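You operate a simulated robot arm through the tools that you are given. There is no shell and no other tool. Be economical: measure what you need, move in short steps, check, and stop when the job is done.

You run a simulated two-armed robot. Do the job below in one go: nothing can be reset, and whatever is moved stays where it is left.

JOB
Open the green gearbox and drop its gear in the red WORN bin.
Fine: run both thumb screws out first; lay the grey cover on the black mat.

It is judged by the outcome, as a careful person would: the job done as asked, and still so three seconds after it is handed in. It fails if anything else is knocked over, pushed out of place, dropped, spilled or broken. Lids that push on must go on centred and level and be pressed home; caps that screw on are set level and turned clockwise until they are tight.

ROBOT AND FRAMES
Two 6-joint arms with two-finger grippers on one trunk, on a base that drives. Base frame: it is fixed to the floor where the robot stands at the start and does not move with it; the origin is under the middle of the robot, x ahead of it, y to its left, z up. Lengths are in cm, angles in rad, forces in N, time in s.
The left shoulder is at the start at [3, 17.8, 101.3], the right one opposite. With the tool pointing down near the work surface each hand reaches from about 42 to 84 cm from the robot's upright axis, wherever it stands, measured 20 degrees to its own side. Places, roughly: black mat [80, -20, 90]; black thumb screw [50, -10, 90]; red thumb screw [50, -30, 90]; red worn bin [100, -100, 120]. Payload 2.54 kg a hand.
Tool frame (each hand has its own): the origin (TCP) lies between the finger pads and is the grasp point; the fingertips stand 3 cm ahead of it; z points along the fingers, y is the line along which they close. Largest opening 11.6 cm; the body of the gripper starts 9.5 cm behind the TCP.
Orientation is told as [roll, pitch, yaw] about the base's x, y, z axes, in that order, counted from this pose: with the fingers straight down and closing along the base's y, the tool's x points along the base's -x, its y along +y and its z along -z.

CONTROLS
- The arms move only by the tool drive_tool. It takes "left_steps", "right_steps" or both (then of equal length, played together; a hand with none holds still); each is a list of rows, each an object of numbers (a shift or turn left out is 0, a gripper value left out holds the last): "tx", "ty", "tz": the shift along the base's x, y, z in cm; "wx", "wy", "wz": the turn, a rotation vector about the base's x, y, z in rad; "fingers": the closure, from 0 (fully open) to 1 (shut). In form: [{"tx": .., "ty": .., "tz": .., "wx": .., "wy": .., "wz": .., "fingers": ..}, ...]. A call has 1 to 10 rows; each row is the pose to reach, as a shift and turn from the pose commanded when the call began. A row lasts 0.2 s, in which the tool goes at most 5 cm and 0.15 rad; a call with a longer step from one row to the next is refused whole, and so is a gripper value outside its range. A pose out of reach is approached as far as the arm can. The call stops where the force on the tool passes 40 N (or 10 N more than at its start, if that is more) or the arm is blocked; 0.2 s more then pass. The fingers move at their own pace (about 15.3 cm/s each) and stop on an object; they squeeze with about 30 N. The grip force told is the motor's: it shows also when the fingers shut on nothing. Time passes only in rows, and 0.2 s behind the last, so rows that repeat a pose let the fingers close. The reply holds the time, the measured pose of the TCP, the force on the tool along the base axes, the opening and the grip force, in the units named above and with some noise, with the torque about the TCP (base axes, N m) and any sound that the robot's microphone picked up.
- Cameras (640 x 400 px; columns grow to the right, rows downward): "scene" is now at [3.6, -1.67, 172.26]; the picture's right is [-0.19, -0.98, 0.00], its down [-0.80, 0.16, -0.57] and it looks along [0.56, -0.11, -0.82] (base axes); focal length 270 px, centre (320, 200). "left" rides on the left gripper at [6.9, 1.5, -12.2] in its tool frame; the picture's right is [-0.21, 0.98, 0.00], its down [-0.83, -0.18, -0.53] and it looks along [-0.52, -0.11, 0.85] (tool axes); focal length 251 px, centre (320, 200). "right" rides on the right gripper at [6.9, -1.5, -12.2] in its tool frame; the picture's right is [0.21, 0.98, 0.00], its down [-0.83, 0.18, -0.53] and it looks along [-0.52, 0.11, 0.85] (tool axes); focal length 251 px, centre (320, 200). There is no depth. A picture from a camera that has moved, and an enlarged one, comes with that camera's place and axes in the base frame and with its lens. The place of the scene camera against the robot may be out by one fixed shift of up to 1.2 cm in any direction.
- grab_frame(camera): a new picture of that camera. No time passes.
- slide_trunk(by): slides the trunk up (or, below 0, down) by that many cm; the arms and the scene camera ride with it, the base frame stays. It gives what a move gives, with no picture.
- base_move(legs): drives the robot by 1 to 6 legs, each [ahead, left, turn to the left] in cm, cm and rad, along the robot's own axes; the way and the turn of a leg run together, so that a leg with both is an arc; at most 150 cm and 3.142 rad a leg. The arms and the cameras ride along, it lands a little off, and it stops where it bumps. It gives what a move gives.
- head_to(pan, tilt): turns the head with the scene camera to pan (to the left, within 2.496 rad either way) and tilt (down, from -0.506 to 1.204), counted from straight ahead of the robot. It gives what a move gives.
- close_up(camera, box): a new picture of the part [left, top, right, bottom] of that camera's present view, enlarged. No time passes.
- hand_in(): hands the job in; it is judged then, once.

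Go step by step. Nothing tells you exact positions but the pictures and the camera data: compare them with the known pose of the tool, close in by small moves and look again before you grip or let go. The budget is 120 turns and 92 pictures, counting those below and the enlarged ones. Unless the task says otherwise, let go and move clear before handing in, and close with one line.

The tools are called after "Request:" by a JSON object that holds its "fn" and its "kwargs". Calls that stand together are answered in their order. drive_tool: Moves the arms, as the interface text tells. Its arguments: {"type":"object","properties":{"left_steps":{"type":"array"},"right_steps":{"type":"array"}},"required":[]} The other tools are called the same way: slide_trunk (by) slides the trunk up or down; base_move (legs) drives the base; head_to (pan, tilt) turns the head that bears the scene camera; grab_frame (camera) takes a picture; close_up (camera, box) takes an enlarged picture of a part of a camera's view; hand_in () hands the job in.

At the start:

```text
t: 0.0
left_tool_pos: [60.8, 8.71, 107.5]
left_orientation: [0.0, 0.0, 0.0]
left_force: [-0.6, 0.0, -0.3]
left_moment: [0.0, -0.03, 0.0]
left_opening: 11.58
left_gripper_force: 0.0
right_tool_pos: [36.53, -32.82, 106.82]
right_orientation: [0.0, 0.0, -0.001]
right_force: [0.1, -0.1, 0.1]
right_moment: [0.02, -0.01, -0.03]
right_opening: 11.6
right_gripper_force: 0.0
trunk travel left (down, up): [-22.5, 31.5]
robot x, y, heading: [-0.02, -0.09, -0.003]
head pan, tilt: [-0.192, 0.962]
```

scene: 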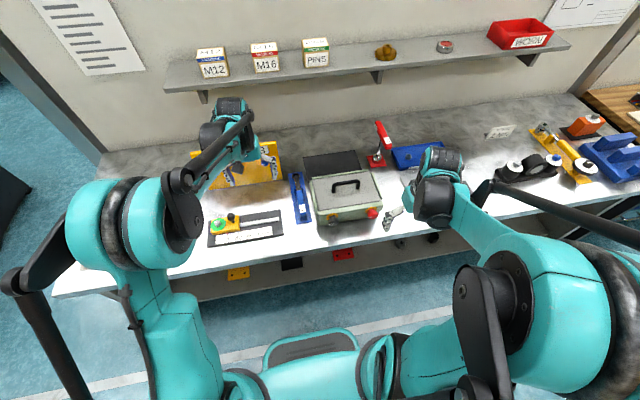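
right: 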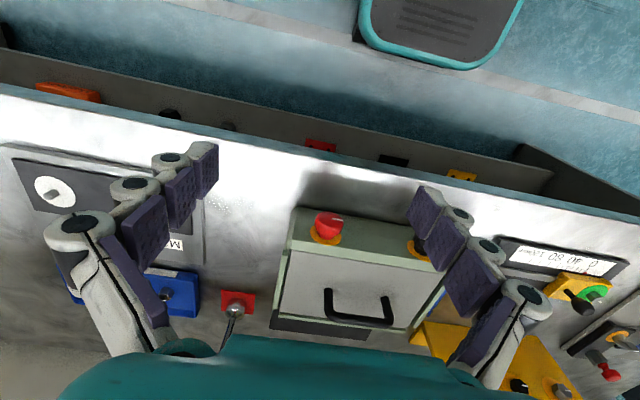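
left: 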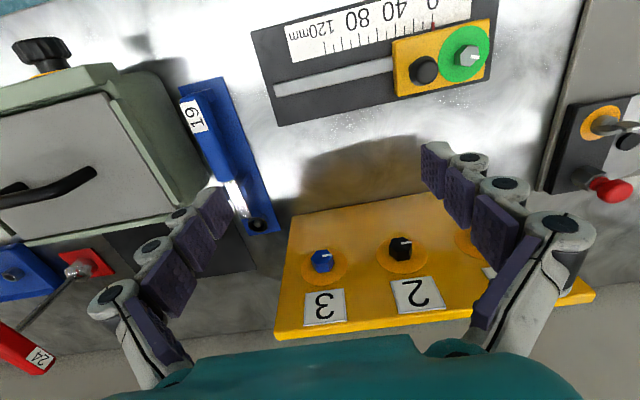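

The green gearbox sits ahead and slightly right, with a grey lid and handle, and thumb screws on its near side. I'll enlarge the views before measuring.

Request:
{"fn": "close_up", "kwargs": {"camera": "scene", "box": [270, 130, 430, 250]}}

Request:
{"fn": "close_up", "kwargs": {"camera": "right", "box": [220, 170, 520, 360]}}

Request:
{"fn": "close_up", "kwargs": {"camera": "scene", "box": [460, 0, 640, 120]}}

```text
3.33 times, centred on (350, 190) of scene
camera zoom: at [3.6, -1.67, 172.26], right [-0.19, -0.98, 0.0], down [-0.8, 0.16, -0.57], along [0.56, -0.11, -0.82], focal length 900 px, centre (220, 233)
```

zoom: 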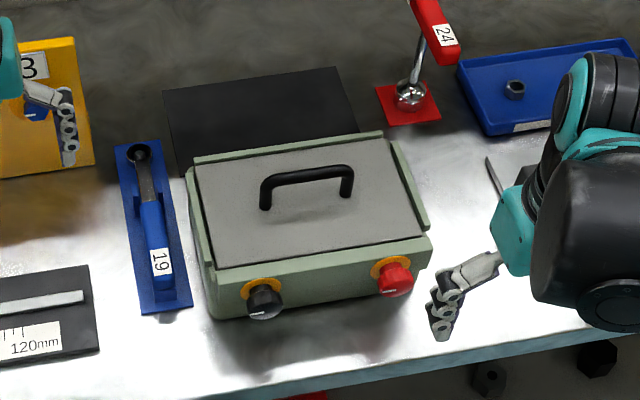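

```text
2.11 times, centred on (370, 265) of right
camera zoom: at [29.71, -34.34, 119.12], right [-0.21, 0.98, 0.0], down [0.83, 0.18, 0.53], along [0.52, 0.11, -0.85], focal length 529 px, centre (215, 63)
```

zoom: 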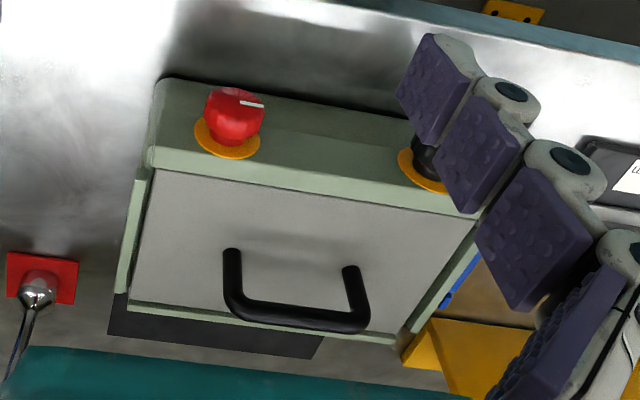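

```text
3.33 times, centred on (550, 60) of scene
camera zoom: at [3.6, -1.67, 172.26], right [-0.19, -0.98, 0.0], down [-0.8, 0.16, -0.57], along [0.56, -0.11, -0.82], focal length 900 px, centre (-447, 667)
```

zoom: 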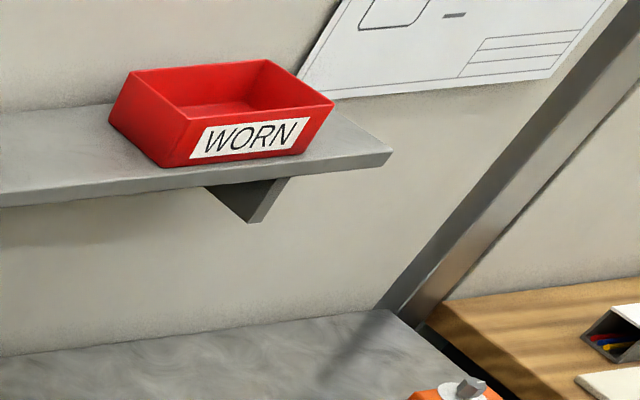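

The screws sit on the gearbox's near, upright face with their axes pointing toward the robot, so the tool has to come in horizontally. I'll back the base off to make room for that.

Request:
{"fn": "base_move", "kwargs": {"legs": [[-25, 0, 0]]}}

Request:
{"fn": "drive_tool", "kwargs": {"right_steps": [{"wy": -0.15, "tz": 1}, {"wy": -0.3, "tz": 2}, {"wy": -0.45, "tz": 3}, {"wy": -0.6, "tz": 4}, {"wy": -0.75, "tz": 5}, {"wy": -0.9, "tz": 5}, {"wy": -1.05, "tz": 5}, {"wy": -1.2, "tz": 5}]}}

Request:
{"fn": "grab_frame", "kwargs": {"camera": "right"}}

Request:
{"fn": "grab_frame", "kwargs": {"camera": "scene"}}

```text
t: 1.8
left_tool_pos: [35.47, 8.36, 107.51]
left_orientation: [-0.002, 0.001, -0.01]
left_force: [-0.8, 0.6, 1.3]
left_moment: [0.02, -0.08, 0.04]
left_opening: 11.62
left_gripper_force: 0.1
right_tool_pos: [10.64, -33.03, 106.9]
right_orientation: [-0.001, -0.001, -0.01]
right_force: [0.2, -0.6, 0.3]
right_moment: [-0.03, -0.01, -0.02]
right_opening: 11.61
right_gripper_force: 0.1
trunk travel left (down, up): [-22.5, 31.5]
robot x, y, heading: [-25.43, 0.25, -0.013]
head pan, tilt: [-0.192, 0.962]
```

```text
t: 3.6
left_tool_pos: [35.51, 8.1, 107.54]
left_orientation: [0.001, 0.002, -0.01]
left_force: [0.0, -0.7, 0.3]
left_moment: [0.02, 0.0, 0.02]
left_opening: 11.61
left_gripper_force: 0.1
right_tool_pos: [11.44, -33.92, 112.34]
right_orientation: [0.028, -1.198, -0.029]
right_force: [0.1, 0.0, -0.2]
right_moment: [0.0, 0.01, 0.04]
right_opening: 11.58
right_gripper_force: 0.1
right hand out of reach, approached as far as the arm can: row 8
trunk travel left (down, up): [-22.5, 31.5]
robot x, y, heading: [-25.13, 0.07, -0.008]
head pan, tilt: [-0.192, 0.962]
```

```text
85 pictures are left
camera right: at [-2.44, -35.32, 110.33], right [-0.07, 0.98, -0.19], down [-0.2, 0.17, 0.97], along [0.98, 0.11, 0.18], focal length 251 px, centre (320, 200)
```

right: 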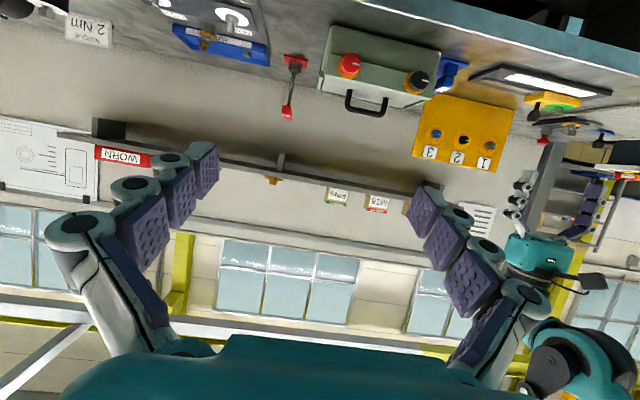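

```text
84 pictures are left
camera scene: at [-21.57, -1.87, 172.25], right [-0.2, -0.98, 0.0], down [-0.8, 0.17, -0.57], along [0.56, -0.11, -0.82], focal length 270 px, centre (320, 200)
```

scene: 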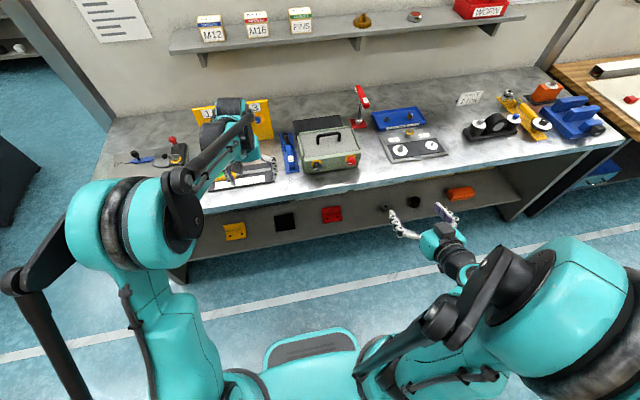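

The right hand is nearly horizontal and the red screw is in view. I'll move it forward, finish the turn and look again.

Request:
{"fn": "drive_tool", "kwargs": {"right_steps": [{"tx": 5}, {"tx": 10, "wy": -0.1}, {"tx": 14, "wy": -0.2, "ty": 1}, {"tx": 18, "wy": -0.3, "ty": 2}, {"tx": 20, "wy": -0.37, "ty": 3}, {"tx": 20, "wy": -0.37, "ty": 3}]}}

Request:
{"fn": "grab_frame", "kwargs": {"camera": "right"}}

Request:
{"fn": "grab_frame", "kwargs": {"camera": "scene"}}

```text
t: 5.0
left_tool_pos: [35.55, 8.32, 107.51]
left_orientation: [-0.001, 0.0, -0.011]
left_force: [-0.3, 0.3, 0.7]
left_moment: [0.01, -0.03, -0.01]
left_opening: 11.61
left_gripper_force: 0.1
right_tool_pos: [32.95, -30.81, 117.39]
right_orientation: [1.417, -1.561, -1.417]
right_force: [1.1, 0.5, 0.0]
right_moment: [0.02, -0.01, 0.01]
right_opening: 11.59
right_gripper_force: 0.0
right hand out of reach, approached as far as the arm can: row 2, 3, 4, 5, 6
trunk travel left (down, up): [-22.5, 31.5]
robot x, y, heading: [-25.1, 0.24, -0.01]
head pan, tilt: [-0.192, 0.962]
```

```text
83 pictures are left
camera right: at [20.86, -32.16, 110.43], right [0.0, 0.98, -0.2], down [-0.53, 0.17, 0.83], along [0.85, 0.11, 0.52], focal length 251 px, centre (320, 200)
```

right: 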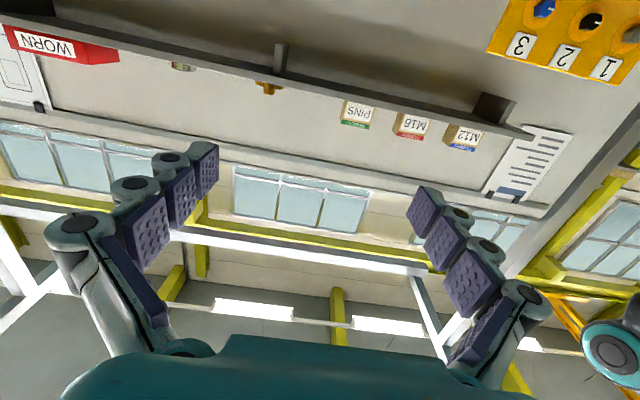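

```text
82 pictures are left
camera scene: at [-21.78, -1.62, 172.26], right [-0.2, -0.98, 0.0], down [-0.8, 0.17, -0.57], along [0.56, -0.11, -0.82], focal length 270 px, centre (320, 200)
```

scene: 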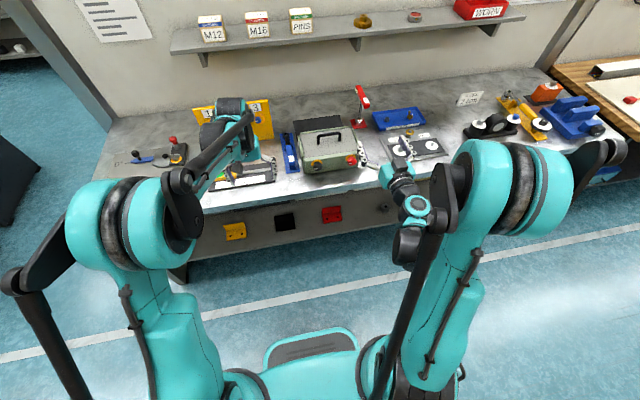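

The tool is now horizontal but its camera hangs underneath. I'll roll the hand half a turn about its axis, clockwise so the range is left for unscrewing, which puts the camera on top.

Request:
{"fn": "drive_tool", "kwargs": {"right_steps": [{"wx": 0.15}, {"wx": 0.3}, {"wx": 0.45}, {"wx": 0.6}, {"wx": 0.75}, {"wx": 0.9}, {"wx": 1.05}, {"wx": 1.2}, {"wx": 1.35}, {"wx": 1.5}]}}

Request:
{"fn": "drive_tool", "kwargs": {"right_steps": [{"wx": 0.15}, {"wx": 0.3}, {"wx": 0.45}, {"wx": 0.6}, {"wx": 0.75}, {"wx": 0.9}, {"wx": 1.05}, {"wx": 1.2}, {"wx": 1.35}, {"wx": 1.5}]}}

Request:
{"fn": "grab_frame", "kwargs": {"camera": "right"}}

```text
t: 7.2
left_tool_pos: [35.63, 8.3, 107.55]
left_orientation: [0.0, 0.001, -0.01]
left_force: [-0.2, -0.1, 0.9]
left_moment: [-0.01, 0.01, 0.02]
left_opening: 11.59
left_gripper_force: 0.0
right_tool_pos: [32.98, -30.81, 117.3]
right_orientation: [1.567, -0.059, -1.571]
right_force: [0.2, 0.0, -0.4]
right_moment: [-0.04, 0.0, -0.01]
right_opening: 11.59
right_gripper_force: 0.0
right hand out of reach, approached as far as the arm can: row 7, 8, 9, 10
trunk travel left (down, up): [-22.5, 31.5]
robot x, y, heading: [-25.51, -0.01, -0.012]
head pan, tilt: [-0.192, 0.962]
```

```text
t: 9.4
left_tool_pos: [35.55, 8.25, 107.49]
left_orientation: [0.0, -0.001, -0.01]
left_force: [-0.3, 0.2, -0.3]
left_moment: [0.01, 0.0, 0.01]
left_opening: 11.59
left_gripper_force: 0.1
right_tool_pos: [33.08, -30.78, 117.34]
right_orientation: [1.565, 1.442, -1.576]
right_force: [0.0, -0.9, -0.1]
right_moment: [0.01, 0.0, -0.01]
right_opening: 11.59
right_gripper_force: 0.0
trunk travel left (down, up): [-22.5, 31.5]
robot x, y, heading: [-25.29, 0.16, -0.01]
head pan, tilt: [-0.192, 0.962]
```

```text
81 pictures are left
camera right: at [20.95, -28.39, 123.97], right [0.0, -0.94, 0.34], down [-0.53, -0.29, -0.8], along [0.85, -0.18, -0.5], focal length 251 px, centre (320, 200)
```

right: 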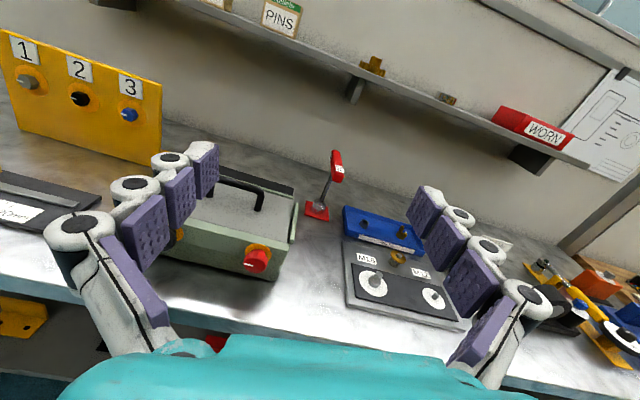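

The red screw's ring comes out near [47.7, -29, 97] from two views. I'll level the roll and drop to about that height, well back from it, to measure from a second angle.

Request:
{"fn": "drive_tool", "kwargs": {"right_steps": [{"wx": 0.14, "tz": -4}, {"wx": 0.13, "tz": -8}, {"wx": 0.13, "tz": -12}, {"wx": 0.13, "tz": -16, "tx": -1}, {"wx": 0.13, "tz": -18, "tx": -2}, {"wx": 0.13, "tz": -18, "tx": -2}]}}

Request:
{"fn": "grab_frame", "kwargs": {"camera": "right"}}

```text
t: 10.8
left_tool_pos: [35.8, 8.17, 107.41]
left_orientation: [0.0, -0.001, -0.01]
left_force: [0.0, -0.3, -0.4]
left_moment: [0.01, -0.01, 0.03]
left_opening: 11.58
left_gripper_force: 0.0
right_tool_pos: [40.9, -35.15, 110.9]
right_orientation: [1.001, 1.569, -2.142]
right_force: [0.1, -1.1, 0.1]
right_moment: [-0.02, -0.02, 0.05]
right_opening: 11.59
right_gripper_force: 0.1
right hand out of reach, approached as far as the arm can: row 1, 2, 3, 4, 5, 6
trunk travel left (down, up): [-22.5, 31.5]
robot x, y, heading: [-25.63, 0.15, -0.008]
head pan, tilt: [-0.192, 0.962]
```

```text
80 pictures are left
camera right: at [28.83, -33.51, 117.72], right [0.0, -0.98, 0.22], down [-0.53, -0.18, -0.83], along [0.85, -0.11, -0.52], focal length 251 px, centre (320, 200)
```

right: 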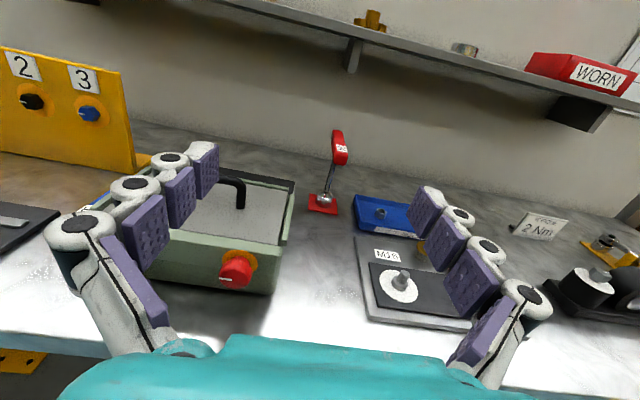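

The low pose is unreachable this close in, so I'll back the base off another 16 cm and then lower the hand.

Request:
{"fn": "base_move", "kwargs": {"legs": [[-16, 0, 0.01]]}}

Request:
{"fn": "drive_tool", "kwargs": {"right_steps": [{"tz": -3, "ty": 1}, {"tz": -6, "ty": 3}, {"tz": -9, "ty": 4}, {"tz": -11, "ty": 5, "tx": 3}, {"tz": -12, "ty": 6, "tx": 6}, {"tz": -12, "ty": 6, "tx": 6}]}}

Request:
{"fn": "grab_frame", "kwargs": {"camera": "right"}}

```text
t: 12.3
left_tool_pos: [19.25, 9.02, 107.68]
left_orientation: [0.002, -0.003, 0.002]
left_force: [-0.2, 0.0, -0.2]
left_moment: [-0.01, -0.05, 0.01]
left_opening: 11.61
left_gripper_force: 0.0
right_tool_pos: [24.82, -34.16, 110.97]
right_orientation: [2.008, 1.569, -1.122]
right_force: [-0.5, 0.1, 0.5]
right_moment: [-0.02, 0.01, 0.02]
right_opening: 11.58
right_gripper_force: 0.1
trunk travel left (down, up): [-22.5, 31.5]
robot x, y, heading: [-41.25, 0.34, 0.002]
head pan, tilt: [-0.192, 0.962]
```

```text
t: 13.7
left_tool_pos: [19.18, 9.14, 107.58]
left_orientation: [0.0, 0.001, 0.002]
left_force: [-0.6, 0.6, -0.7]
left_moment: [0.01, -0.02, -0.02]
left_opening: 11.61
left_gripper_force: 0.0
right_tool_pos: [34.48, -28.87, 100.19]
right_orientation: [1.196, 1.569, -1.934]
right_force: [0.1, -0.7, 0.2]
right_moment: [0.03, -0.03, -0.01]
right_opening: 11.6
right_gripper_force: 0.0
right hand out of reach, approached as far as the arm can: row 1, 2, 3, 4, 5, 6
trunk travel left (down, up): [-22.5, 31.5]
robot x, y, heading: [-41.51, 0.21, 0.006]
head pan, tilt: [-0.192, 0.962]
```

```text
79 pictures are left
camera right: at [22.27, -27.46, 107.21], right [0.01, -0.98, 0.22], down [-0.53, -0.19, -0.83], along [0.85, -0.11, -0.52], focal length 251 px, centre (320, 200)
```

right: 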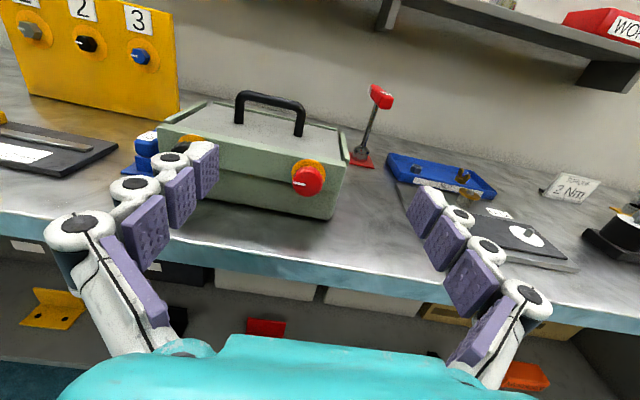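

The red screw now solves to about [50, -28.9, 93.4] at its ring, with the knob head around x 48. I'll line up with it, fingertips still short of the knob, and check.

Request:
{"fn": "drive_tool", "kwargs": {"right_steps": [{"tx": 2, "tz": -3}, {"tx": 4, "tz": -6}, {"tx": 5, "tz": -6.9}, {"tx": 5, "tz": -6.9}]}}

Request:
{"fn": "grab_frame", "kwargs": {"camera": "right"}}

Request:
{"fn": "grab_frame", "kwargs": {"camera": "scene"}}

```text
t: 14.7
left_tool_pos: [19.21, 9.0, 107.5]
left_orientation: [0.0, 0.0, 0.001]
left_force: [0.9, 0.2, 0.0]
left_moment: [-0.01, -0.03, -0.02]
left_opening: 11.58
left_gripper_force: 0.0
right_tool_pos: [39.28, -28.63, 93.45]
right_orientation: [1.47, 1.57, -1.663]
right_force: [-1.1, -0.6, 0.4]
right_moment: [0.0, -0.04, -0.02]
right_opening: 11.58
right_gripper_force: 0.0
trunk travel left (down, up): [-22.5, 31.5]
robot x, y, heading: [-41.8, 0.07, 0.002]
head pan, tilt: [-0.192, 0.962]
```

```text
78 pictures are left
camera right: at [27.2, -27.26, 100.4], right [0.01, -0.98, 0.22], down [-0.53, -0.19, -0.83], along [0.85, -0.11, -0.52], focal length 251 px, centre (320, 200)
```

right: 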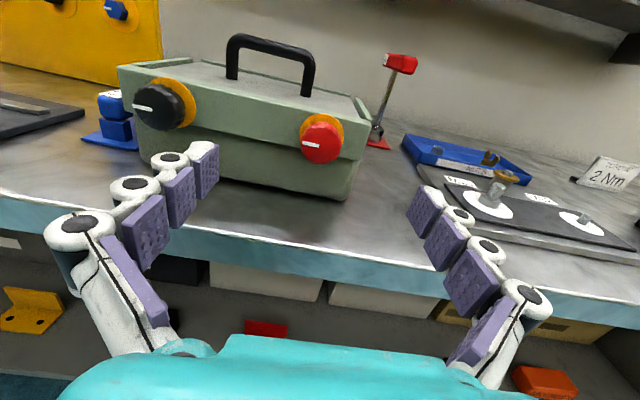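

```text
77 pictures are left
camera scene: at [-37.95, -1.47, 172.26], right [-0.19, -0.98, 0.0], down [-0.81, 0.16, -0.57], along [0.56, -0.11, -0.82], focal length 270 px, centre (320, 200)
```

scene: 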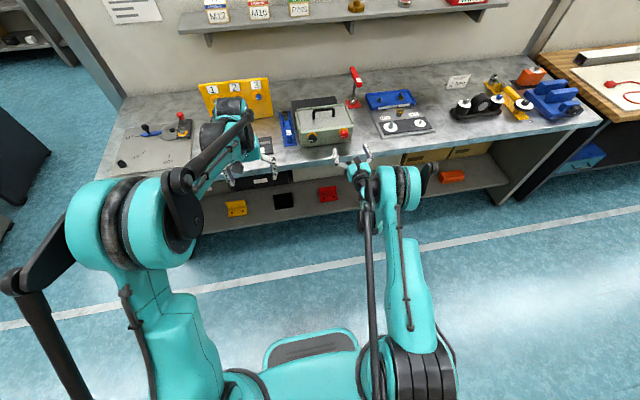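

I'm aligned with the red knob at about [48, -28.8, 93.6]; the black one is at about [48, -15.7, 93.4]. I'll advance with the fingers partly closed and look.

Request:
{"fn": "drive_tool", "kwargs": {"right_steps": [{"tx": 3, "tz": 0.1, "ty": -0.2, "fingers": 0.4}, {"tx": 5.5, "tz": 0.1, "ty": -0.2, "fingers": 0.4}, {"tx": 5.5, "tz": 0.1, "ty": -0.2, "fingers": 0.4}]}}

Request:
{"fn": "grab_frame", "kwargs": {"camera": "right"}}

```text
t: 15.5
left_tool_pos: [19.27, 9.08, 107.6]
left_orientation: [-0.001, 0.0, 0.002]
left_force: [-0.3, -0.6, 1.4]
left_moment: [-0.01, 0.01, -0.05]
left_opening: 11.6
left_gripper_force: 0.0
right_tool_pos: [44.59, -28.92, 93.66]
right_orientation: [1.477, 1.569, -1.651]
right_force: [-0.4, 0.6, -0.7]
right_moment: [0.0, -0.02, 0.0]
right_opening: 6.93
right_gripper_force: 0.0
trunk travel left (down, up): [-22.5, 31.5]
robot x, y, heading: [-41.4, 0.38, 0.0]
head pan, tilt: [-0.192, 0.962]
```

```text
76 pictures are left
camera right: at [32.4, -27.44, 100.63], right [0.01, -0.98, 0.22], down [-0.53, -0.19, -0.83], along [0.85, -0.11, -0.52], focal length 251 px, centre (320, 200)
```

right: 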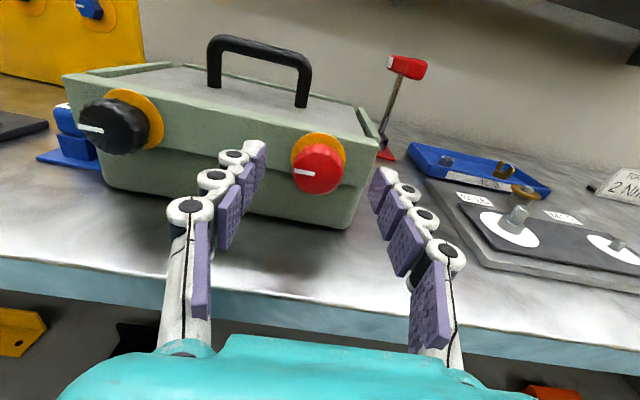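

The knob's front is near x 47.3 and its ring near 50.6, and the fingers are centred on it. I'll advance 2.2 cm and close.

Request:
{"fn": "drive_tool", "kwargs": {"right_steps": [{"tx": 1.2}, {"tx": 2.2}, {"tx": 2.2, "fingers": 0.6}, {"tx": 2.2, "fingers": 0.8}, {"tx": 2.2, "fingers": 1.0}, {"tx": 2.2, "fingers": 1.0}]}}

Request:
{"fn": "grab_frame", "kwargs": {"camera": "right"}}

```text
t: 16.9
left_tool_pos: [19.18, 9.0, 107.55]
left_orientation: [0.0, 0.001, 0.003]
left_force: [-1.0, -0.5, 0.2]
left_moment: [-0.02, -0.01, 0.03]
left_opening: 11.57
left_gripper_force: 0.0
right_tool_pos: [46.73, -28.89, 93.73]
right_orientation: [1.461, 1.569, -1.67]
right_force: [-2.9, 4.1, -1.8]
right_moment: [0.07, 0.04, 0.19]
right_opening: 3.44
right_gripper_force: 44.8
trunk travel left (down, up): [-22.5, 31.5]
robot x, y, heading: [-41.67, -0.29, 0.002]
head pan, tilt: [-0.192, 0.962]
```

```text
75 pictures are left
camera right: at [34.63, -27.47, 100.62], right [0.01, -0.98, 0.22], down [-0.53, -0.19, -0.83], along [0.85, -0.11, -0.52], focal length 251 px, centre (320, 200)
```

right: 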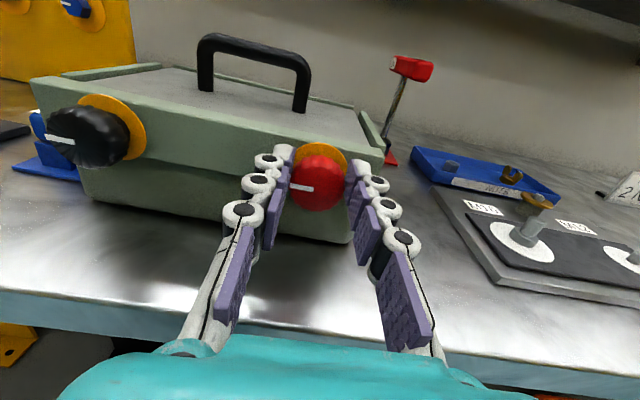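

The red knob is gripped at 3.4 cm. I'll turn it counter-clockwise as seen from the front.

Request:
{"fn": "drive_tool", "kwargs": {"right_steps": [{"wx": -0.15}, {"wx": -0.3}, {"wx": -0.45}, {"wx": -0.6}, {"wx": -0.75}, {"wx": -0.9}, {"wx": -1.05}, {"wx": -1.2}, {"wx": -1.35}, {"wx": -1.5}]}}

Request:
{"fn": "close_up", "kwargs": {"camera": "right", "box": [160, 80, 480, 280]}}

```text
t: 17.8
left_tool_pos: [19.11, 9.07, 107.59]
left_orientation: [0.0, -0.001, 0.002]
left_force: [0.3, 0.8, 0.2]
left_moment: [0.07, -0.03, -0.06]
left_opening: 11.62
left_gripper_force: 0.1
right_tool_pos: [46.75, -28.42, 93.69]
right_orientation: [1.56, 1.095, -1.562]
right_force: [-9.2, 3.7, -2.2]
right_moment: [0.08, 0.18, -0.15]
right_opening: 3.45
right_gripper_force: 45.1
trunk travel left (down, up): [-22.5, 31.5]
robot x, y, heading: [-41.61, 0.09, 0.0]
head pan, tilt: [-0.192, 0.962]
stopped in row 4 (right hand): the force on the tool passed its limit at 41 N (the readings are from after the stop); the commanded pose is now the measured one
```

```text
2.00 times, centred on (320, 180) of right
camera zoom: at [34.57, -24.14, 99.14], right [0.02, -0.77, 0.64], down [-0.53, -0.55, -0.65], along [0.85, -0.33, -0.42], focal length 503 px, centre (320, 240)
```

zoom: 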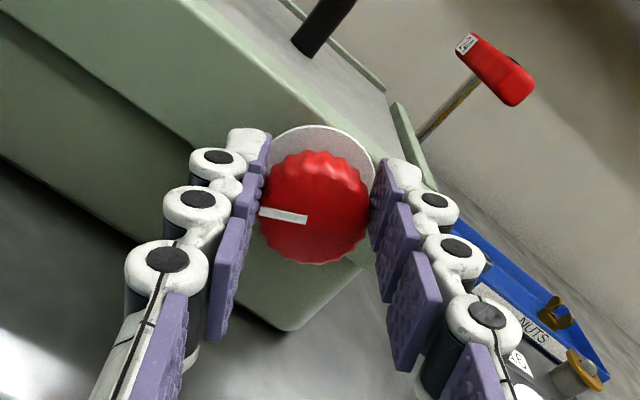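

The knob turned about half a radian before the force limit stopped it, probably from thrust as it backs out. I'll carry on gently with a slight retreat and watch the forces.

Request:
{"fn": "drive_tool", "kwargs": {"right_steps": [{"tx": -0.05}, {"wx": -0.08, "tx": -0.07}, {"wx": -0.16, "tx": -0.09}, {"wx": -0.24, "tx": -0.11}]}}

Request:
{"fn": "grab_frame", "kwargs": {"camera": "scene"}}

```text
t: 18.8
left_tool_pos: [19.21, 8.97, 107.55]
left_orientation: [0.0, 0.0, 0.002]
left_force: [0.2, 0.6, 1.0]
left_moment: [0.0, 0.02, -0.01]
left_opening: 11.6
left_gripper_force: 0.0
right_tool_pos: [46.65, -28.21, 93.48]
right_orientation: [1.556, 0.854, -1.561]
right_force: [-7.3, 12.0, -10.3]
right_moment: [0.16, 0.26, 0.24]
right_opening: 3.46
right_gripper_force: 44.9
trunk travel left (down, up): [-22.5, 31.5]
robot x, y, heading: [-41.45, 0.11, 0.001]
head pan, tilt: [-0.192, 0.962]
```

```text
73 pictures are left
camera scene: at [-37.93, -1.31, 172.24], right [-0.19, -0.98, 0.0], down [-0.81, 0.16, -0.57], along [0.56, -0.11, -0.82], focal length 270 px, centre (320, 200)
```

scene: 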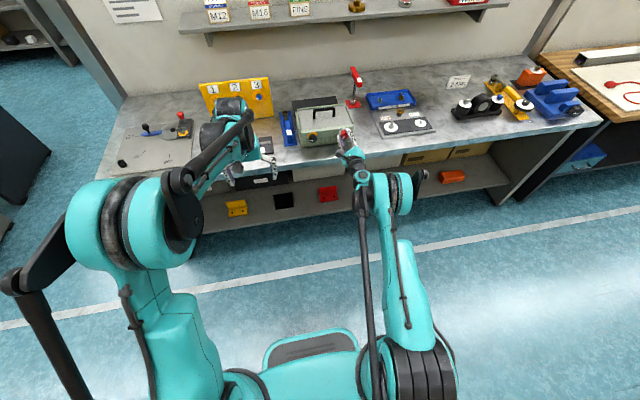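

The tool has drifted about 0.7 cm sideways while turning, so I'll check whether the box moved or my grip is off-axis.

Request:
{"fn": "grab_frame", "kwargs": {"camera": "right"}}

Request:
{"fn": "close_up", "kwargs": {"camera": "scene", "box": [270, 80, 390, 155]}}

```text
72 pictures are left
camera right: at [34.52, -22.78, 97.85], right [0.02, -0.59, 0.8], down [-0.53, -0.69, -0.5], along [0.85, -0.41, -0.33], focal length 251 px, centre (320, 200)
```

right: 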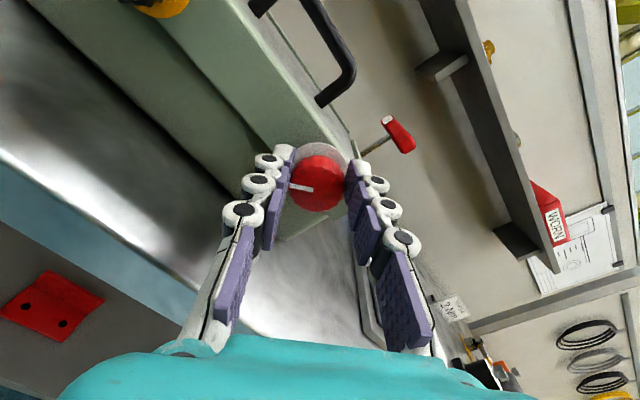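

```text
5.33 times, centred on (330, 118) of scene
camera zoom: at [-37.93, -1.31, 172.24], right [-0.19, -0.98, 0.0], down [-0.81, 0.16, -0.57], along [0.56, -0.11, -0.82], focal length 1440 px, centre (267, 640)
```

zoom: 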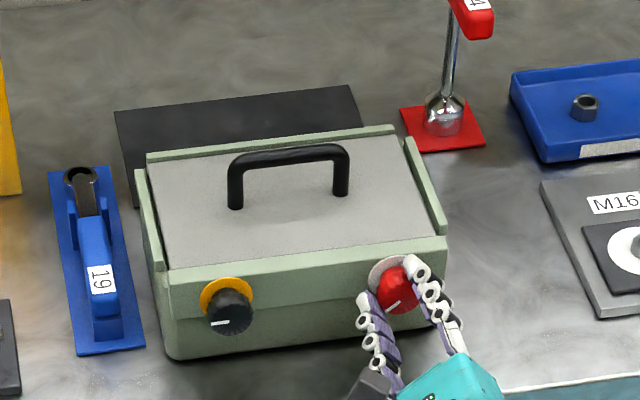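

Fitting the arc, the true axis is near y -28.9, z 92.75, so I gripped about 1 cm high and a bit shallow; the ring's colour went from orange to grey. I'll release, back off, roll back clockwise for a longer stroke and regrip on axis.

Request:
{"fn": "drive_tool", "kwargs": {"right_steps": [{"fingers": 0.55}, {"fingers": 0.55}, {"tx": -2}, {"tx": -4.5}, {"tx": -4.5, "wx": 0.15}, {"tx": -4.5, "wx": 0.3, "tz": -0.2, "ty": -0.2}, {"tx": -4.5, "wx": 0.45, "tz": -0.4, "ty": -0.4}, {"tx": -4.5, "wx": 0.6, "tz": -0.7, "ty": -0.5}, {"tx": -4.5, "wx": 0.71, "tz": -0.95, "ty": -0.5}, {"tx": -4.5, "wx": 0.71, "tz": -0.95, "ty": -0.5}]}}

Request:
{"fn": "grab_frame", "kwargs": {"camera": "right"}}

```text
t: 20.9
left_tool_pos: [19.16, 8.97, 107.52]
left_orientation: [0.0, 0.0, 0.001]
left_force: [-0.6, -0.2, 0.4]
left_moment: [-0.04, -0.03, -0.03]
left_opening: 11.6
left_gripper_force: 0.0
right_tool_pos: [42.21, -29.08, 92.58]
right_orientation: [2.057, 1.564, -1.068]
right_force: [-0.3, -0.1, 0.4]
right_moment: [0.0, -0.03, -0.01]
right_opening: 5.21
right_gripper_force: 0.0
trunk travel left (down, up): [-22.5, 31.5]
robot x, y, heading: [-41.63, 0.35, 0.002]
head pan, tilt: [-0.192, 0.962]
```

```text
70 pictures are left
camera right: at [30.1, -27.68, 99.45], right [0.02, -0.98, 0.22], down [-0.53, -0.19, -0.83], along [0.85, -0.1, -0.52], focal length 251 px, centre (320, 200)
```

right: 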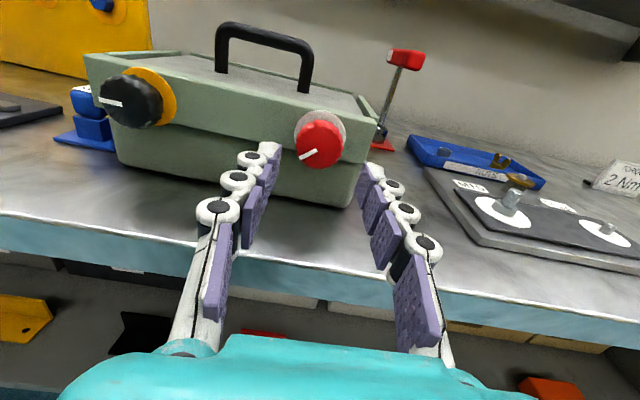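

The marker has turned with the screw and my axis estimate is now about z 92.95. I'll roll clockwise by 1.4 rad for a long stroke, then advance and grip.

Request:
{"fn": "drive_tool", "kwargs": {"right_steps": [{"wx": 0.15, "tz": 0.1}, {"wx": 0.3, "tz": 0.2}, {"wx": 0.45, "tz": 0.2}, {"wx": 0.6, "tz": 0.2}, {"wx": 0.75, "tz": 0.2}, {"wx": 0.9, "tz": 0.2}, {"wx": 1.05, "tz": 0.2}, {"wx": 1.2, "tz": 0.2}, {"wx": 1.3, "tz": 0.2}, {"wx": 1.3, "tz": 0.2}]}}

Request:
{"fn": "drive_tool", "kwargs": {"right_steps": [{"tx": 3}, {"tx": 5.3}, {"tx": 5.3}, {"tx": 5.3, "fingers": 0.7}, {"tx": 5.3, "fingers": 0.85}, {"tx": 5.3, "fingers": 1}, {"tx": 5.3, "fingers": 1}]}}

Request:
{"fn": "grab_frame", "kwargs": {"camera": "right"}}

```text
t: 23.1
left_tool_pos: [19.2, 9.12, 107.51]
left_orientation: [-0.001, 0.0, 0.001]
left_force: [-0.6, -0.5, -0.9]
left_moment: [0.01, -0.01, -0.01]
left_opening: 11.6
left_gripper_force: 0.0
right_tool_pos: [42.25, -29.11, 92.87]
right_orientation: [-1.588, 0.277, 1.57]
right_force: [0.8, 0.6, 0.5]
right_moment: [-0.03, -0.01, -0.02]
right_opening: 5.23
right_gripper_force: 0.0
trunk travel left (down, up): [-22.5, 31.5]
robot x, y, heading: [-41.25, 0.53, 0.008]
head pan, tilt: [-0.192, 0.962]
```

```text
t: 24.3
left_tool_pos: [19.48, 8.64, 107.3]
left_orientation: [0.001, 0.004, -0.001]
left_force: [-0.1, 0.0, 0.7]
left_moment: [-0.02, -0.02, 0.01]
left_opening: 11.59
left_gripper_force: 0.0
right_tool_pos: [47.0, -29.84, 93.33]
right_orientation: [-1.582, 0.28, 1.559]
right_force: [-4.6, -9.8, -34.1]
right_moment: [-0.4, 1.21, 0.26]
right_opening: 4.14
right_gripper_force: 17.8
right hand out of reach, approached as far as the arm can: row 2, 3, 4, 5
trunk travel left (down, up): [-22.5, 31.5]
robot x, y, heading: [-41.12, 0.29, -0.001]
head pan, tilt: [-0.192, 0.962]
stopped in row 5 (right hand): the force on the tool passed its limit at 42 N (the readings are from after the stop); the commanded pose is now the measured one
```

```text
69 pictures are left
camera right: at [34.78, -35.94, 96.61], right [0.01, -0.48, -0.88], down [-0.52, 0.75, -0.41], along [0.85, 0.46, -0.24], focal length 251 px, centre (320, 200)
```

right: 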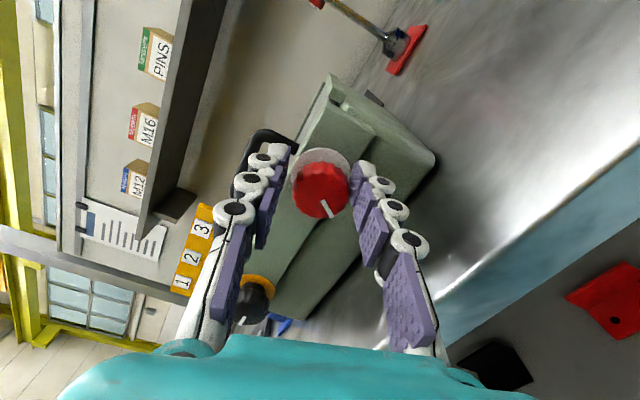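

That roll angle runs into a joint limit close in, and one finger loaded the knob. I'll open, back off and return to upright roll for the grip.

Request:
{"fn": "drive_tool", "kwargs": {"right_steps": [{"fingers": 0.5}, {"fingers": 0.5}, {"tx": -2.5}, {"tx": -5}, {"tx": -5, "wx": -0.15}, {"tx": -5, "wx": -0.3}, {"tx": -5, "wx": -0.45, "ty": 0.5}, {"tx": -5, "wx": -0.6, "ty": 0.9}, {"tx": -5, "wx": -0.75, "ty": 0.9, "tz": -0.2}, {"tx": -5, "wx": -0.9, "ty": 0.9, "tz": -0.4}]}}

Request:
{"fn": "grab_frame", "kwargs": {"camera": "right"}}

```text
t: 26.5
left_tool_pos: [19.23, 9.13, 107.61]
left_orientation: [0.001, -0.001, 0.002]
left_force: [0.2, 0.0, -0.8]
left_moment: [0.05, 0.02, 0.03]
left_opening: 11.6
left_gripper_force: 0.1
right_tool_pos: [41.95, -28.27, 93.36]
right_orientation: [-1.599, 1.182, 1.554]
right_force: [-0.1, 0.2, -0.7]
right_moment: [0.0, -0.02, -0.02]
right_opening: 5.77
right_gripper_force: 0.1
trunk travel left (down, up): [-22.5, 31.5]
robot x, y, heading: [-41.47, 0.13, 0.003]
head pan, tilt: [-0.192, 0.962]
```

```text
68 pictures are left
camera right: at [29.71, -29.69, 100.25], right [0.01, -0.99, -0.17], down [-0.53, 0.14, -0.84], along [0.85, 0.1, -0.52], focal length 251 px, centre (320, 200)
```

right: 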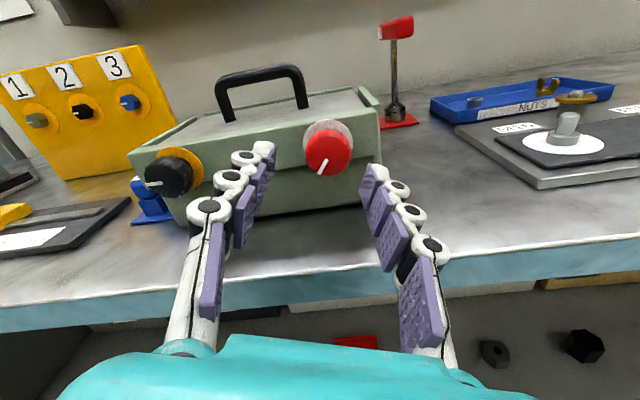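

The hand is well clear and I can see the knob. I'll finish levelling the roll and centre on [-28.9, 93.1] before advancing.

Request:
{"fn": "drive_tool", "kwargs": {"right_steps": [{"wx": -0.13, "ty": -0.3}, {"wx": -0.26, "ty": -0.65, "tz": -0.3}, {"wx": -0.39, "ty": -0.65, "tz": -0.3}, {"wx": -0.39, "ty": -0.65, "tz": -0.3}, {"wx": -0.39, "ty": -0.65, "tz": -0.3}]}}

Request:
{"fn": "grab_frame", "kwargs": {"camera": "right"}}

```text
t: 27.7
left_tool_pos: [19.14, 8.95, 107.49]
left_orientation: [-0.001, -0.001, 0.002]
left_force: [-0.5, 0.1, 0.0]
left_moment: [0.0, -0.01, -0.01]
left_opening: 11.59
left_gripper_force: 0.0
right_tool_pos: [41.87, -29.13, 93.12]
right_orientation: [-3.018, 1.565, 0.137]
right_force: [-0.6, 0.6, 0.0]
right_moment: [0.0, 0.0, 0.0]
right_opening: 5.8
right_gripper_force: 0.0
trunk travel left (down, up): [-22.5, 31.5]
robot x, y, heading: [-41.44, 0.34, 0.003]
head pan, tilt: [-0.192, 0.962]
```

```text
67 pictures are left
camera right: at [29.7, -27.69, 100.0], right [0.01, -0.98, 0.21], down [-0.53, -0.19, -0.83], along [0.85, -0.1, -0.52], focal length 251 px, centre (320, 200)
```

right: 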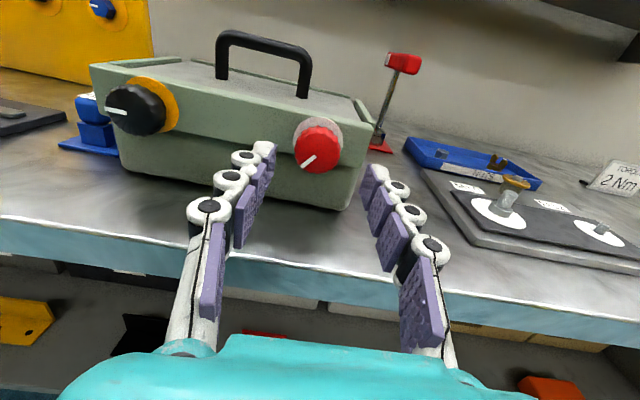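

Centred laterally; advancing 5.6 cm and closing.

Request:
{"fn": "drive_tool", "kwargs": {"right_steps": [{"tx": 3, "tz": -0.1}, {"tx": 5, "tz": -0.1}, {"tx": 5.6, "tz": -0.1}, {"tx": 5.6, "tz": -0.1, "fingers": 0.65}, {"tx": 5.6, "tz": -0.1, "fingers": 0.8}, {"tx": 5.6, "tz": -0.1, "fingers": 1}, {"tx": 5.6, "tz": -0.1, "fingers": 1}]}}

Request:
{"fn": "grab_frame", "kwargs": {"camera": "right"}}

```text
t: 29.3
left_tool_pos: [19.21, 8.99, 107.39]
left_orientation: [-0.001, -0.001, 0.001]
left_force: [0.0, -1.0, -0.4]
left_moment: [0.01, -0.01, 0.02]
left_opening: 11.58
left_gripper_force: 0.1
right_tool_pos: [46.89, -28.83, 93.7]
right_orientation: [-2.826, 1.567, 0.331]
right_force: [0.1, 3.4, -2.5]
right_moment: [0.0, 0.03, -0.05]
right_opening: 3.46
right_gripper_force: 44.9
right hand out of reach, approached as far as the arm can: row 2, 3, 4, 5, 6, 7
trunk travel left (down, up): [-22.5, 31.5]
robot x, y, heading: [-41.5, 0.32, 0.002]
head pan, tilt: [-0.192, 0.962]
```

```text
66 pictures are left
camera right: at [34.84, -27.53, 100.64], right [0.01, -0.98, 0.21], down [-0.53, -0.19, -0.83], along [0.85, -0.1, -0.52], focal length 251 px, centre (320, 200)
```

right: 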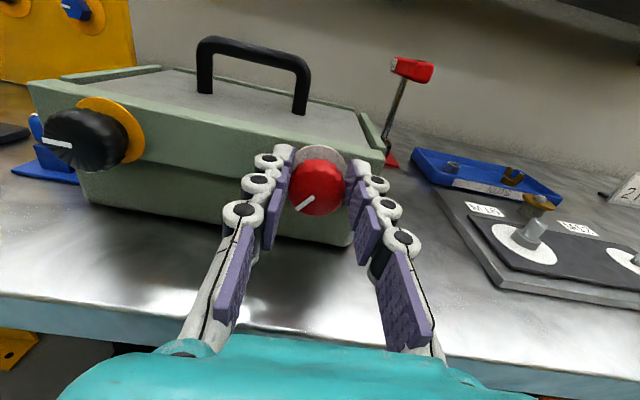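

I could only reach z 93.7 there instead of 93.0, so the grip is again high. I'll release, back off and up, and lower the trunk so the forearm comes in flatter.

Request:
{"fn": "drive_tool", "kwargs": {"right_steps": [{"fingers": 0.5}, {"fingers": 0.5}, {"tx": -3}, {"tx": -7}, {"tx": -7, "tz": 4}, {"tx": -7, "tz": 8}, {"tx": -7, "tz": 12}, {"tx": -7, "tz": 12}]}}

Request:
{"fn": "slide_trunk", "kwargs": {"by": -12}}

Request:
{"fn": "drive_tool", "kwargs": {"right_steps": [{"tx": 1}, {"tx": 2}, {"tx": 2}]}}

Request:
{"fn": "grab_frame", "kwargs": {"camera": "scene"}}

```text
t: 31.1
left_tool_pos: [19.24, 8.94, 107.52]
left_orientation: [-0.001, 0.0, 0.002]
left_force: [-0.6, -0.8, -1.0]
left_moment: [-0.01, -0.01, 0.02]
left_opening: 11.59
left_gripper_force: 0.1
right_tool_pos: [39.99, -29.13, 105.53]
right_orientation: [-2.817, 1.565, 0.336]
right_force: [-0.3, 0.4, -0.7]
right_moment: [0.01, -0.02, 0.03]
right_opening: 5.81
right_gripper_force: 0.1
trunk travel left (down, up): [-22.5, 31.5]
robot x, y, heading: [-41.63, 0.1, -0.0]
head pan, tilt: [-0.192, 0.962]
```

```text
t: 32.6
left_tool_pos: [19.21, 9.06, 95.54]
left_orientation: [0.0, 0.0, 0.001]
left_force: [0.3, 0.1, 0.6]
left_moment: [0.01, -0.02, 0.01]
left_opening: 11.57
left_gripper_force: 0.1
right_tool_pos: [39.95, -29.08, 93.48]
right_orientation: [-2.904, 1.566, 0.251]
right_force: [1.0, -1.1, -0.6]
right_moment: [0.0, 0.01, 0.02]
right_opening: 5.76
right_gripper_force: 0.0
trunk travel left (down, up): [-10.5, 43.5]
robot x, y, heading: [-41.66, 0.12, 0.002]
head pan, tilt: [-0.192, 0.962]
```

```text
t: 33.4
left_tool_pos: [19.14, 8.98, 95.6]
left_orientation: [0.001, 0.0, 0.001]
left_force: [-0.3, -0.1, 0.5]
left_moment: [0.03, 0.01, 0.01]
left_opening: 11.61
left_gripper_force: 0.0
right_tool_pos: [41.85, -29.03, 93.42]
right_orientation: [-2.902, 1.565, 0.251]
right_force: [-0.2, 0.4, 0.9]
right_moment: [0.01, 0.04, -0.01]
right_opening: 5.79
right_gripper_force: 0.1
trunk travel left (down, up): [-10.5, 43.5]
robot x, y, heading: [-41.43, -0.0, 0.003]
head pan, tilt: [-0.192, 0.962]
```

```text
65 pictures are left
camera scene: at [-38.01, -1.45, 160.26], right [-0.19, -0.98, 0.0], down [-0.81, 0.16, -0.57], along [0.56, -0.11, -0.82], focal length 270 px, centre (320, 200)
```

scene: 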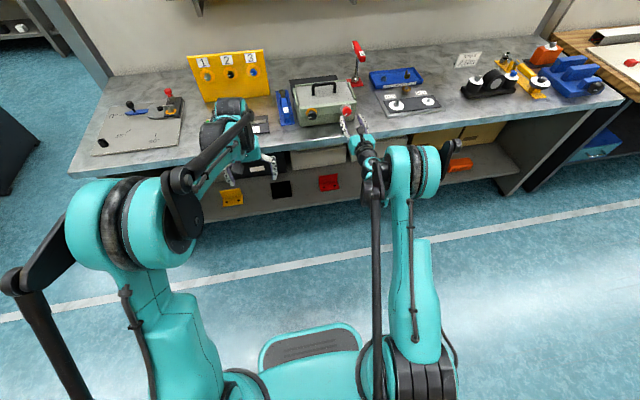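

Now I'll advance to the knob with fingers open and see whether z 93 is reachable.

Request:
{"fn": "drive_tool", "kwargs": {"right_steps": [{"tx": 2, "tz": -0.4, "ty": 0.15}, {"tx": 4, "tz": -0.4, "ty": 0.15}, {"tx": 5.6, "tz": -0.4, "ty": 0.15}, {"tx": 5.6, "tz": -0.4, "ty": 0.15}]}}

Request:
{"fn": "grab_frame", "kwargs": {"camera": "right"}}

```text
t: 34.4
left_tool_pos: [19.16, 9.02, 95.53]
left_orientation: [0.0, 0.0, 0.002]
left_force: [-0.6, 0.8, -0.4]
left_moment: [-0.02, 0.06, 0.01]
left_opening: 11.6
left_gripper_force: 0.0
right_tool_pos: [47.43, -28.83, 93.1]
right_orientation: [-2.909, 1.565, 0.246]
right_force: [0.0, 0.3, 0.0]
right_moment: [0.01, 0.01, 0.0]
right_opening: 5.8
right_gripper_force: 0.0
trunk travel left (down, up): [-10.5, 43.5]
robot x, y, heading: [-41.53, 0.12, 0.005]
head pan, tilt: [-0.192, 0.962]
```

```text
64 pictures are left
camera right: at [35.29, -27.51, 99.86], right [0.01, -0.98, 0.21], down [-0.53, -0.19, -0.83], along [0.85, -0.1, -0.52], focal length 251 px, centre (320, 200)
```

right: 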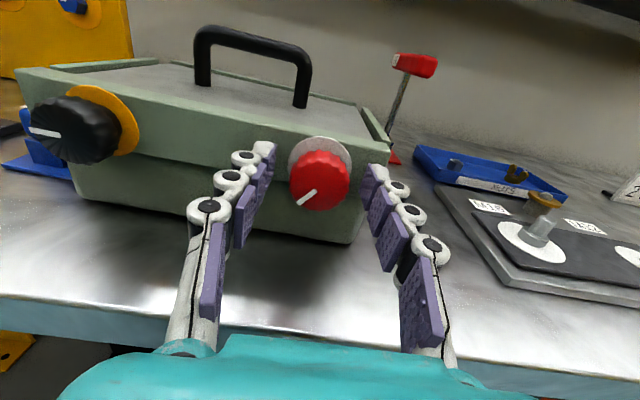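

Trunk change worked: I'm at z 93.1 with the knob on the tool axis. Closing and turning counter-clockwise in a modest first stroke.

Request:
{"fn": "drive_tool", "kwargs": {"right_steps": [{"fingers": 0.65}, {"fingers": 0.8}, {"fingers": 1}, {"fingers": 1}, {"fingers": 1, "wx": -0.12}, {"wx": -0.24}, {"wx": -0.36}, {"wx": -0.48}, {"wx": -0.6}]}}

```text
t: 36.5
left_tool_pos: [19.15, 9.05, 95.54]
left_orientation: [0.0, 0.001, 0.001]
left_force: [0.7, -0.2, -0.1]
left_moment: [0.01, 0.01, -0.02]
left_opening: 11.61
left_gripper_force: 0.1
right_tool_pos: [47.44, -28.75, 92.98]
right_orientation: [1.564, 0.972, -1.56]
right_force: [-7.5, 0.9, -8.9]
right_moment: [0.04, 0.2, -0.35]
right_opening: 3.41
right_gripper_force: 45.0
trunk travel left (down, up): [-10.5, 43.5]
robot x, y, heading: [-41.5, 0.24, 0.002]
head pan, tilt: [-0.192, 0.962]
stopped in row 9 (right hand): the force on the tool passed its limit at 41 N (the readings are from after the stop); the commanded pose is now the measured one
```

It turned smoothly on axis until axial thrust built up. Continuing with a little retreat for the thread.

Request:
{"fn": "drive_tool", "kwargs": {"right_steps": [{"tx": -0.1}, {"tx": -0.13, "wx": -0.12}, {"tx": -0.16, "wx": -0.24}, {"tx": -0.19, "wx": -0.36}, {"tx": -0.22, "wx": -0.48}, {"tx": -0.25, "wx": -0.6}, {"tx": -0.28, "wx": -0.72}, {"tx": -0.31, "wx": -0.84}]}}

Request:
{"fn": "grab_frame", "kwargs": {"camera": "right"}}

```text
t: 38.3
left_tool_pos: [19.39, 9.08, 95.3]
left_orientation: [-0.001, 0.003, 0.001]
left_force: [-0.2, 0.3, -0.5]
left_moment: [0.01, 0.02, 0.03]
left_opening: 11.62
left_gripper_force: 0.1
right_tool_pos: [47.33, -28.54, 92.87]
right_orientation: [1.554, 0.129, -1.561]
right_force: [-11.6, 11.9, -28.8]
right_moment: [0.08, 0.32, -0.6]
right_opening: 3.44
right_gripper_force: 44.5
trunk travel left (down, up): [-10.5, 43.5]
robot x, y, heading: [-41.65, -0.24, 0.002]
head pan, tilt: [-0.192, 0.962]
```

```text
63 pictures are left
camera right: at [35.1, -21.65, 92.46], right [0.02, 0.09, 1.0], down [-0.52, -0.85, 0.08], along [0.85, -0.52, 0.03], focal length 251 px, centre (320, 200)
```

right: 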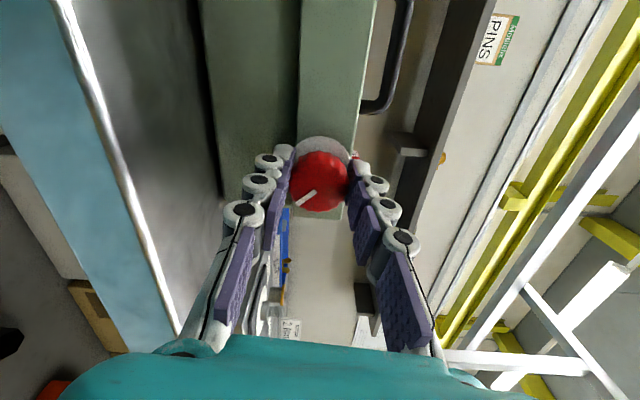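

The knob keeps turning with the hand, with some side load. I'll relieve it with a small downward correction and keep turning.

Request:
{"fn": "drive_tool", "kwargs": {"right_steps": [{"tz": -0.3, "ty": 0.1, "tx": -0.1}, {"tz": -0.3, "ty": 0.1, "tx": -0.13, "wx": -0.12}, {"tz": -0.3, "ty": 0.1, "tx": -0.16, "wx": -0.24}, {"tz": -0.3, "ty": 0.1, "tx": -0.19, "wx": -0.36}, {"tz": -0.3, "ty": 0.1, "tx": -0.22, "wx": -0.48}, {"tz": -0.3, "ty": 0.1, "tx": -0.25, "wx": -0.6}, {"tz": -0.3, "ty": 0.1, "tx": -0.28, "wx": -0.72}, {"tz": -0.3, "ty": 0.1, "tx": -0.31, "wx": -0.84}, {"tz": -0.3, "ty": 0.1, "tx": -0.34, "wx": -0.96}]}}

```text
t: 40.3
left_tool_pos: [19.23, 8.87, 95.47]
left_orientation: [0.001, 0.003, 0.002]
left_force: [-0.9, -0.4, -0.7]
left_moment: [0.04, 0.0, -0.01]
left_opening: 11.59
left_gripper_force: 0.0
right_tool_pos: [46.9, -28.67, 92.59]
right_orientation: [1.544, -0.831, -1.559]
right_force: [13.6, -0.6, -4.6]
right_moment: [0.54, -0.04, 0.16]
right_opening: 3.44
right_gripper_force: 45.3
trunk travel left (down, up): [-10.5, 43.5]
robot x, y, heading: [-41.91, 0.38, 0.001]
head pan, tilt: [-0.192, 0.962]
```

Now I'm pulling slightly, so less retreat is needed. Continuing the same way.

Request:
{"fn": "drive_tool", "kwargs": {"right_steps": [{"tx": 0.12}, {"tx": 0.11, "wx": -0.12}, {"tx": 0.1, "wx": -0.24}, {"tx": 0.09, "wx": -0.36}, {"tx": 0.07, "wx": -0.48}, {"tx": 0.05, "wx": -0.6}, {"tx": 0.03, "wx": -0.72}, {"tx": 0.0, "wx": -0.84}]}}

Request:
{"fn": "grab_frame", "kwargs": {"camera": "right"}}

```text
t: 42.1
left_tool_pos: [19.31, 8.9, 95.52]
left_orientation: [0.002, 0.0, 0.0]
left_force: [0.9, 0.7, -0.3]
left_moment: [0.0, -0.04, 0.0]
left_opening: 11.58
left_gripper_force: 0.2
right_tool_pos: [46.81, -28.76, 92.73]
right_orientation: [-1.507, -1.472, 1.488]
right_force: [3.8, -9.0, -1.5]
right_moment: [0.51, 0.1, 0.09]
right_opening: 3.44
right_gripper_force: 45.0
trunk travel left (down, up): [-10.5, 43.5]
robot x, y, heading: [-41.47, 0.69, 0.003]
head pan, tilt: [-0.192, 0.962]
```

```text
62 pictures are left
camera right: at [34.66, -30.76, 86.05], right [0.02, 0.95, -0.31], down [-0.52, 0.27, 0.81], along [0.85, 0.15, 0.5], focal length 251 px, centre (320, 200)
```

right: 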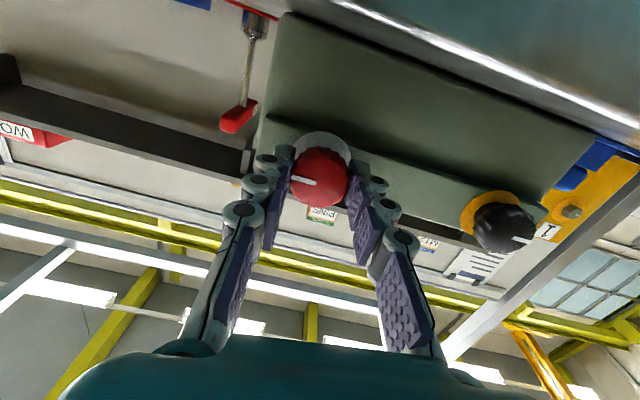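

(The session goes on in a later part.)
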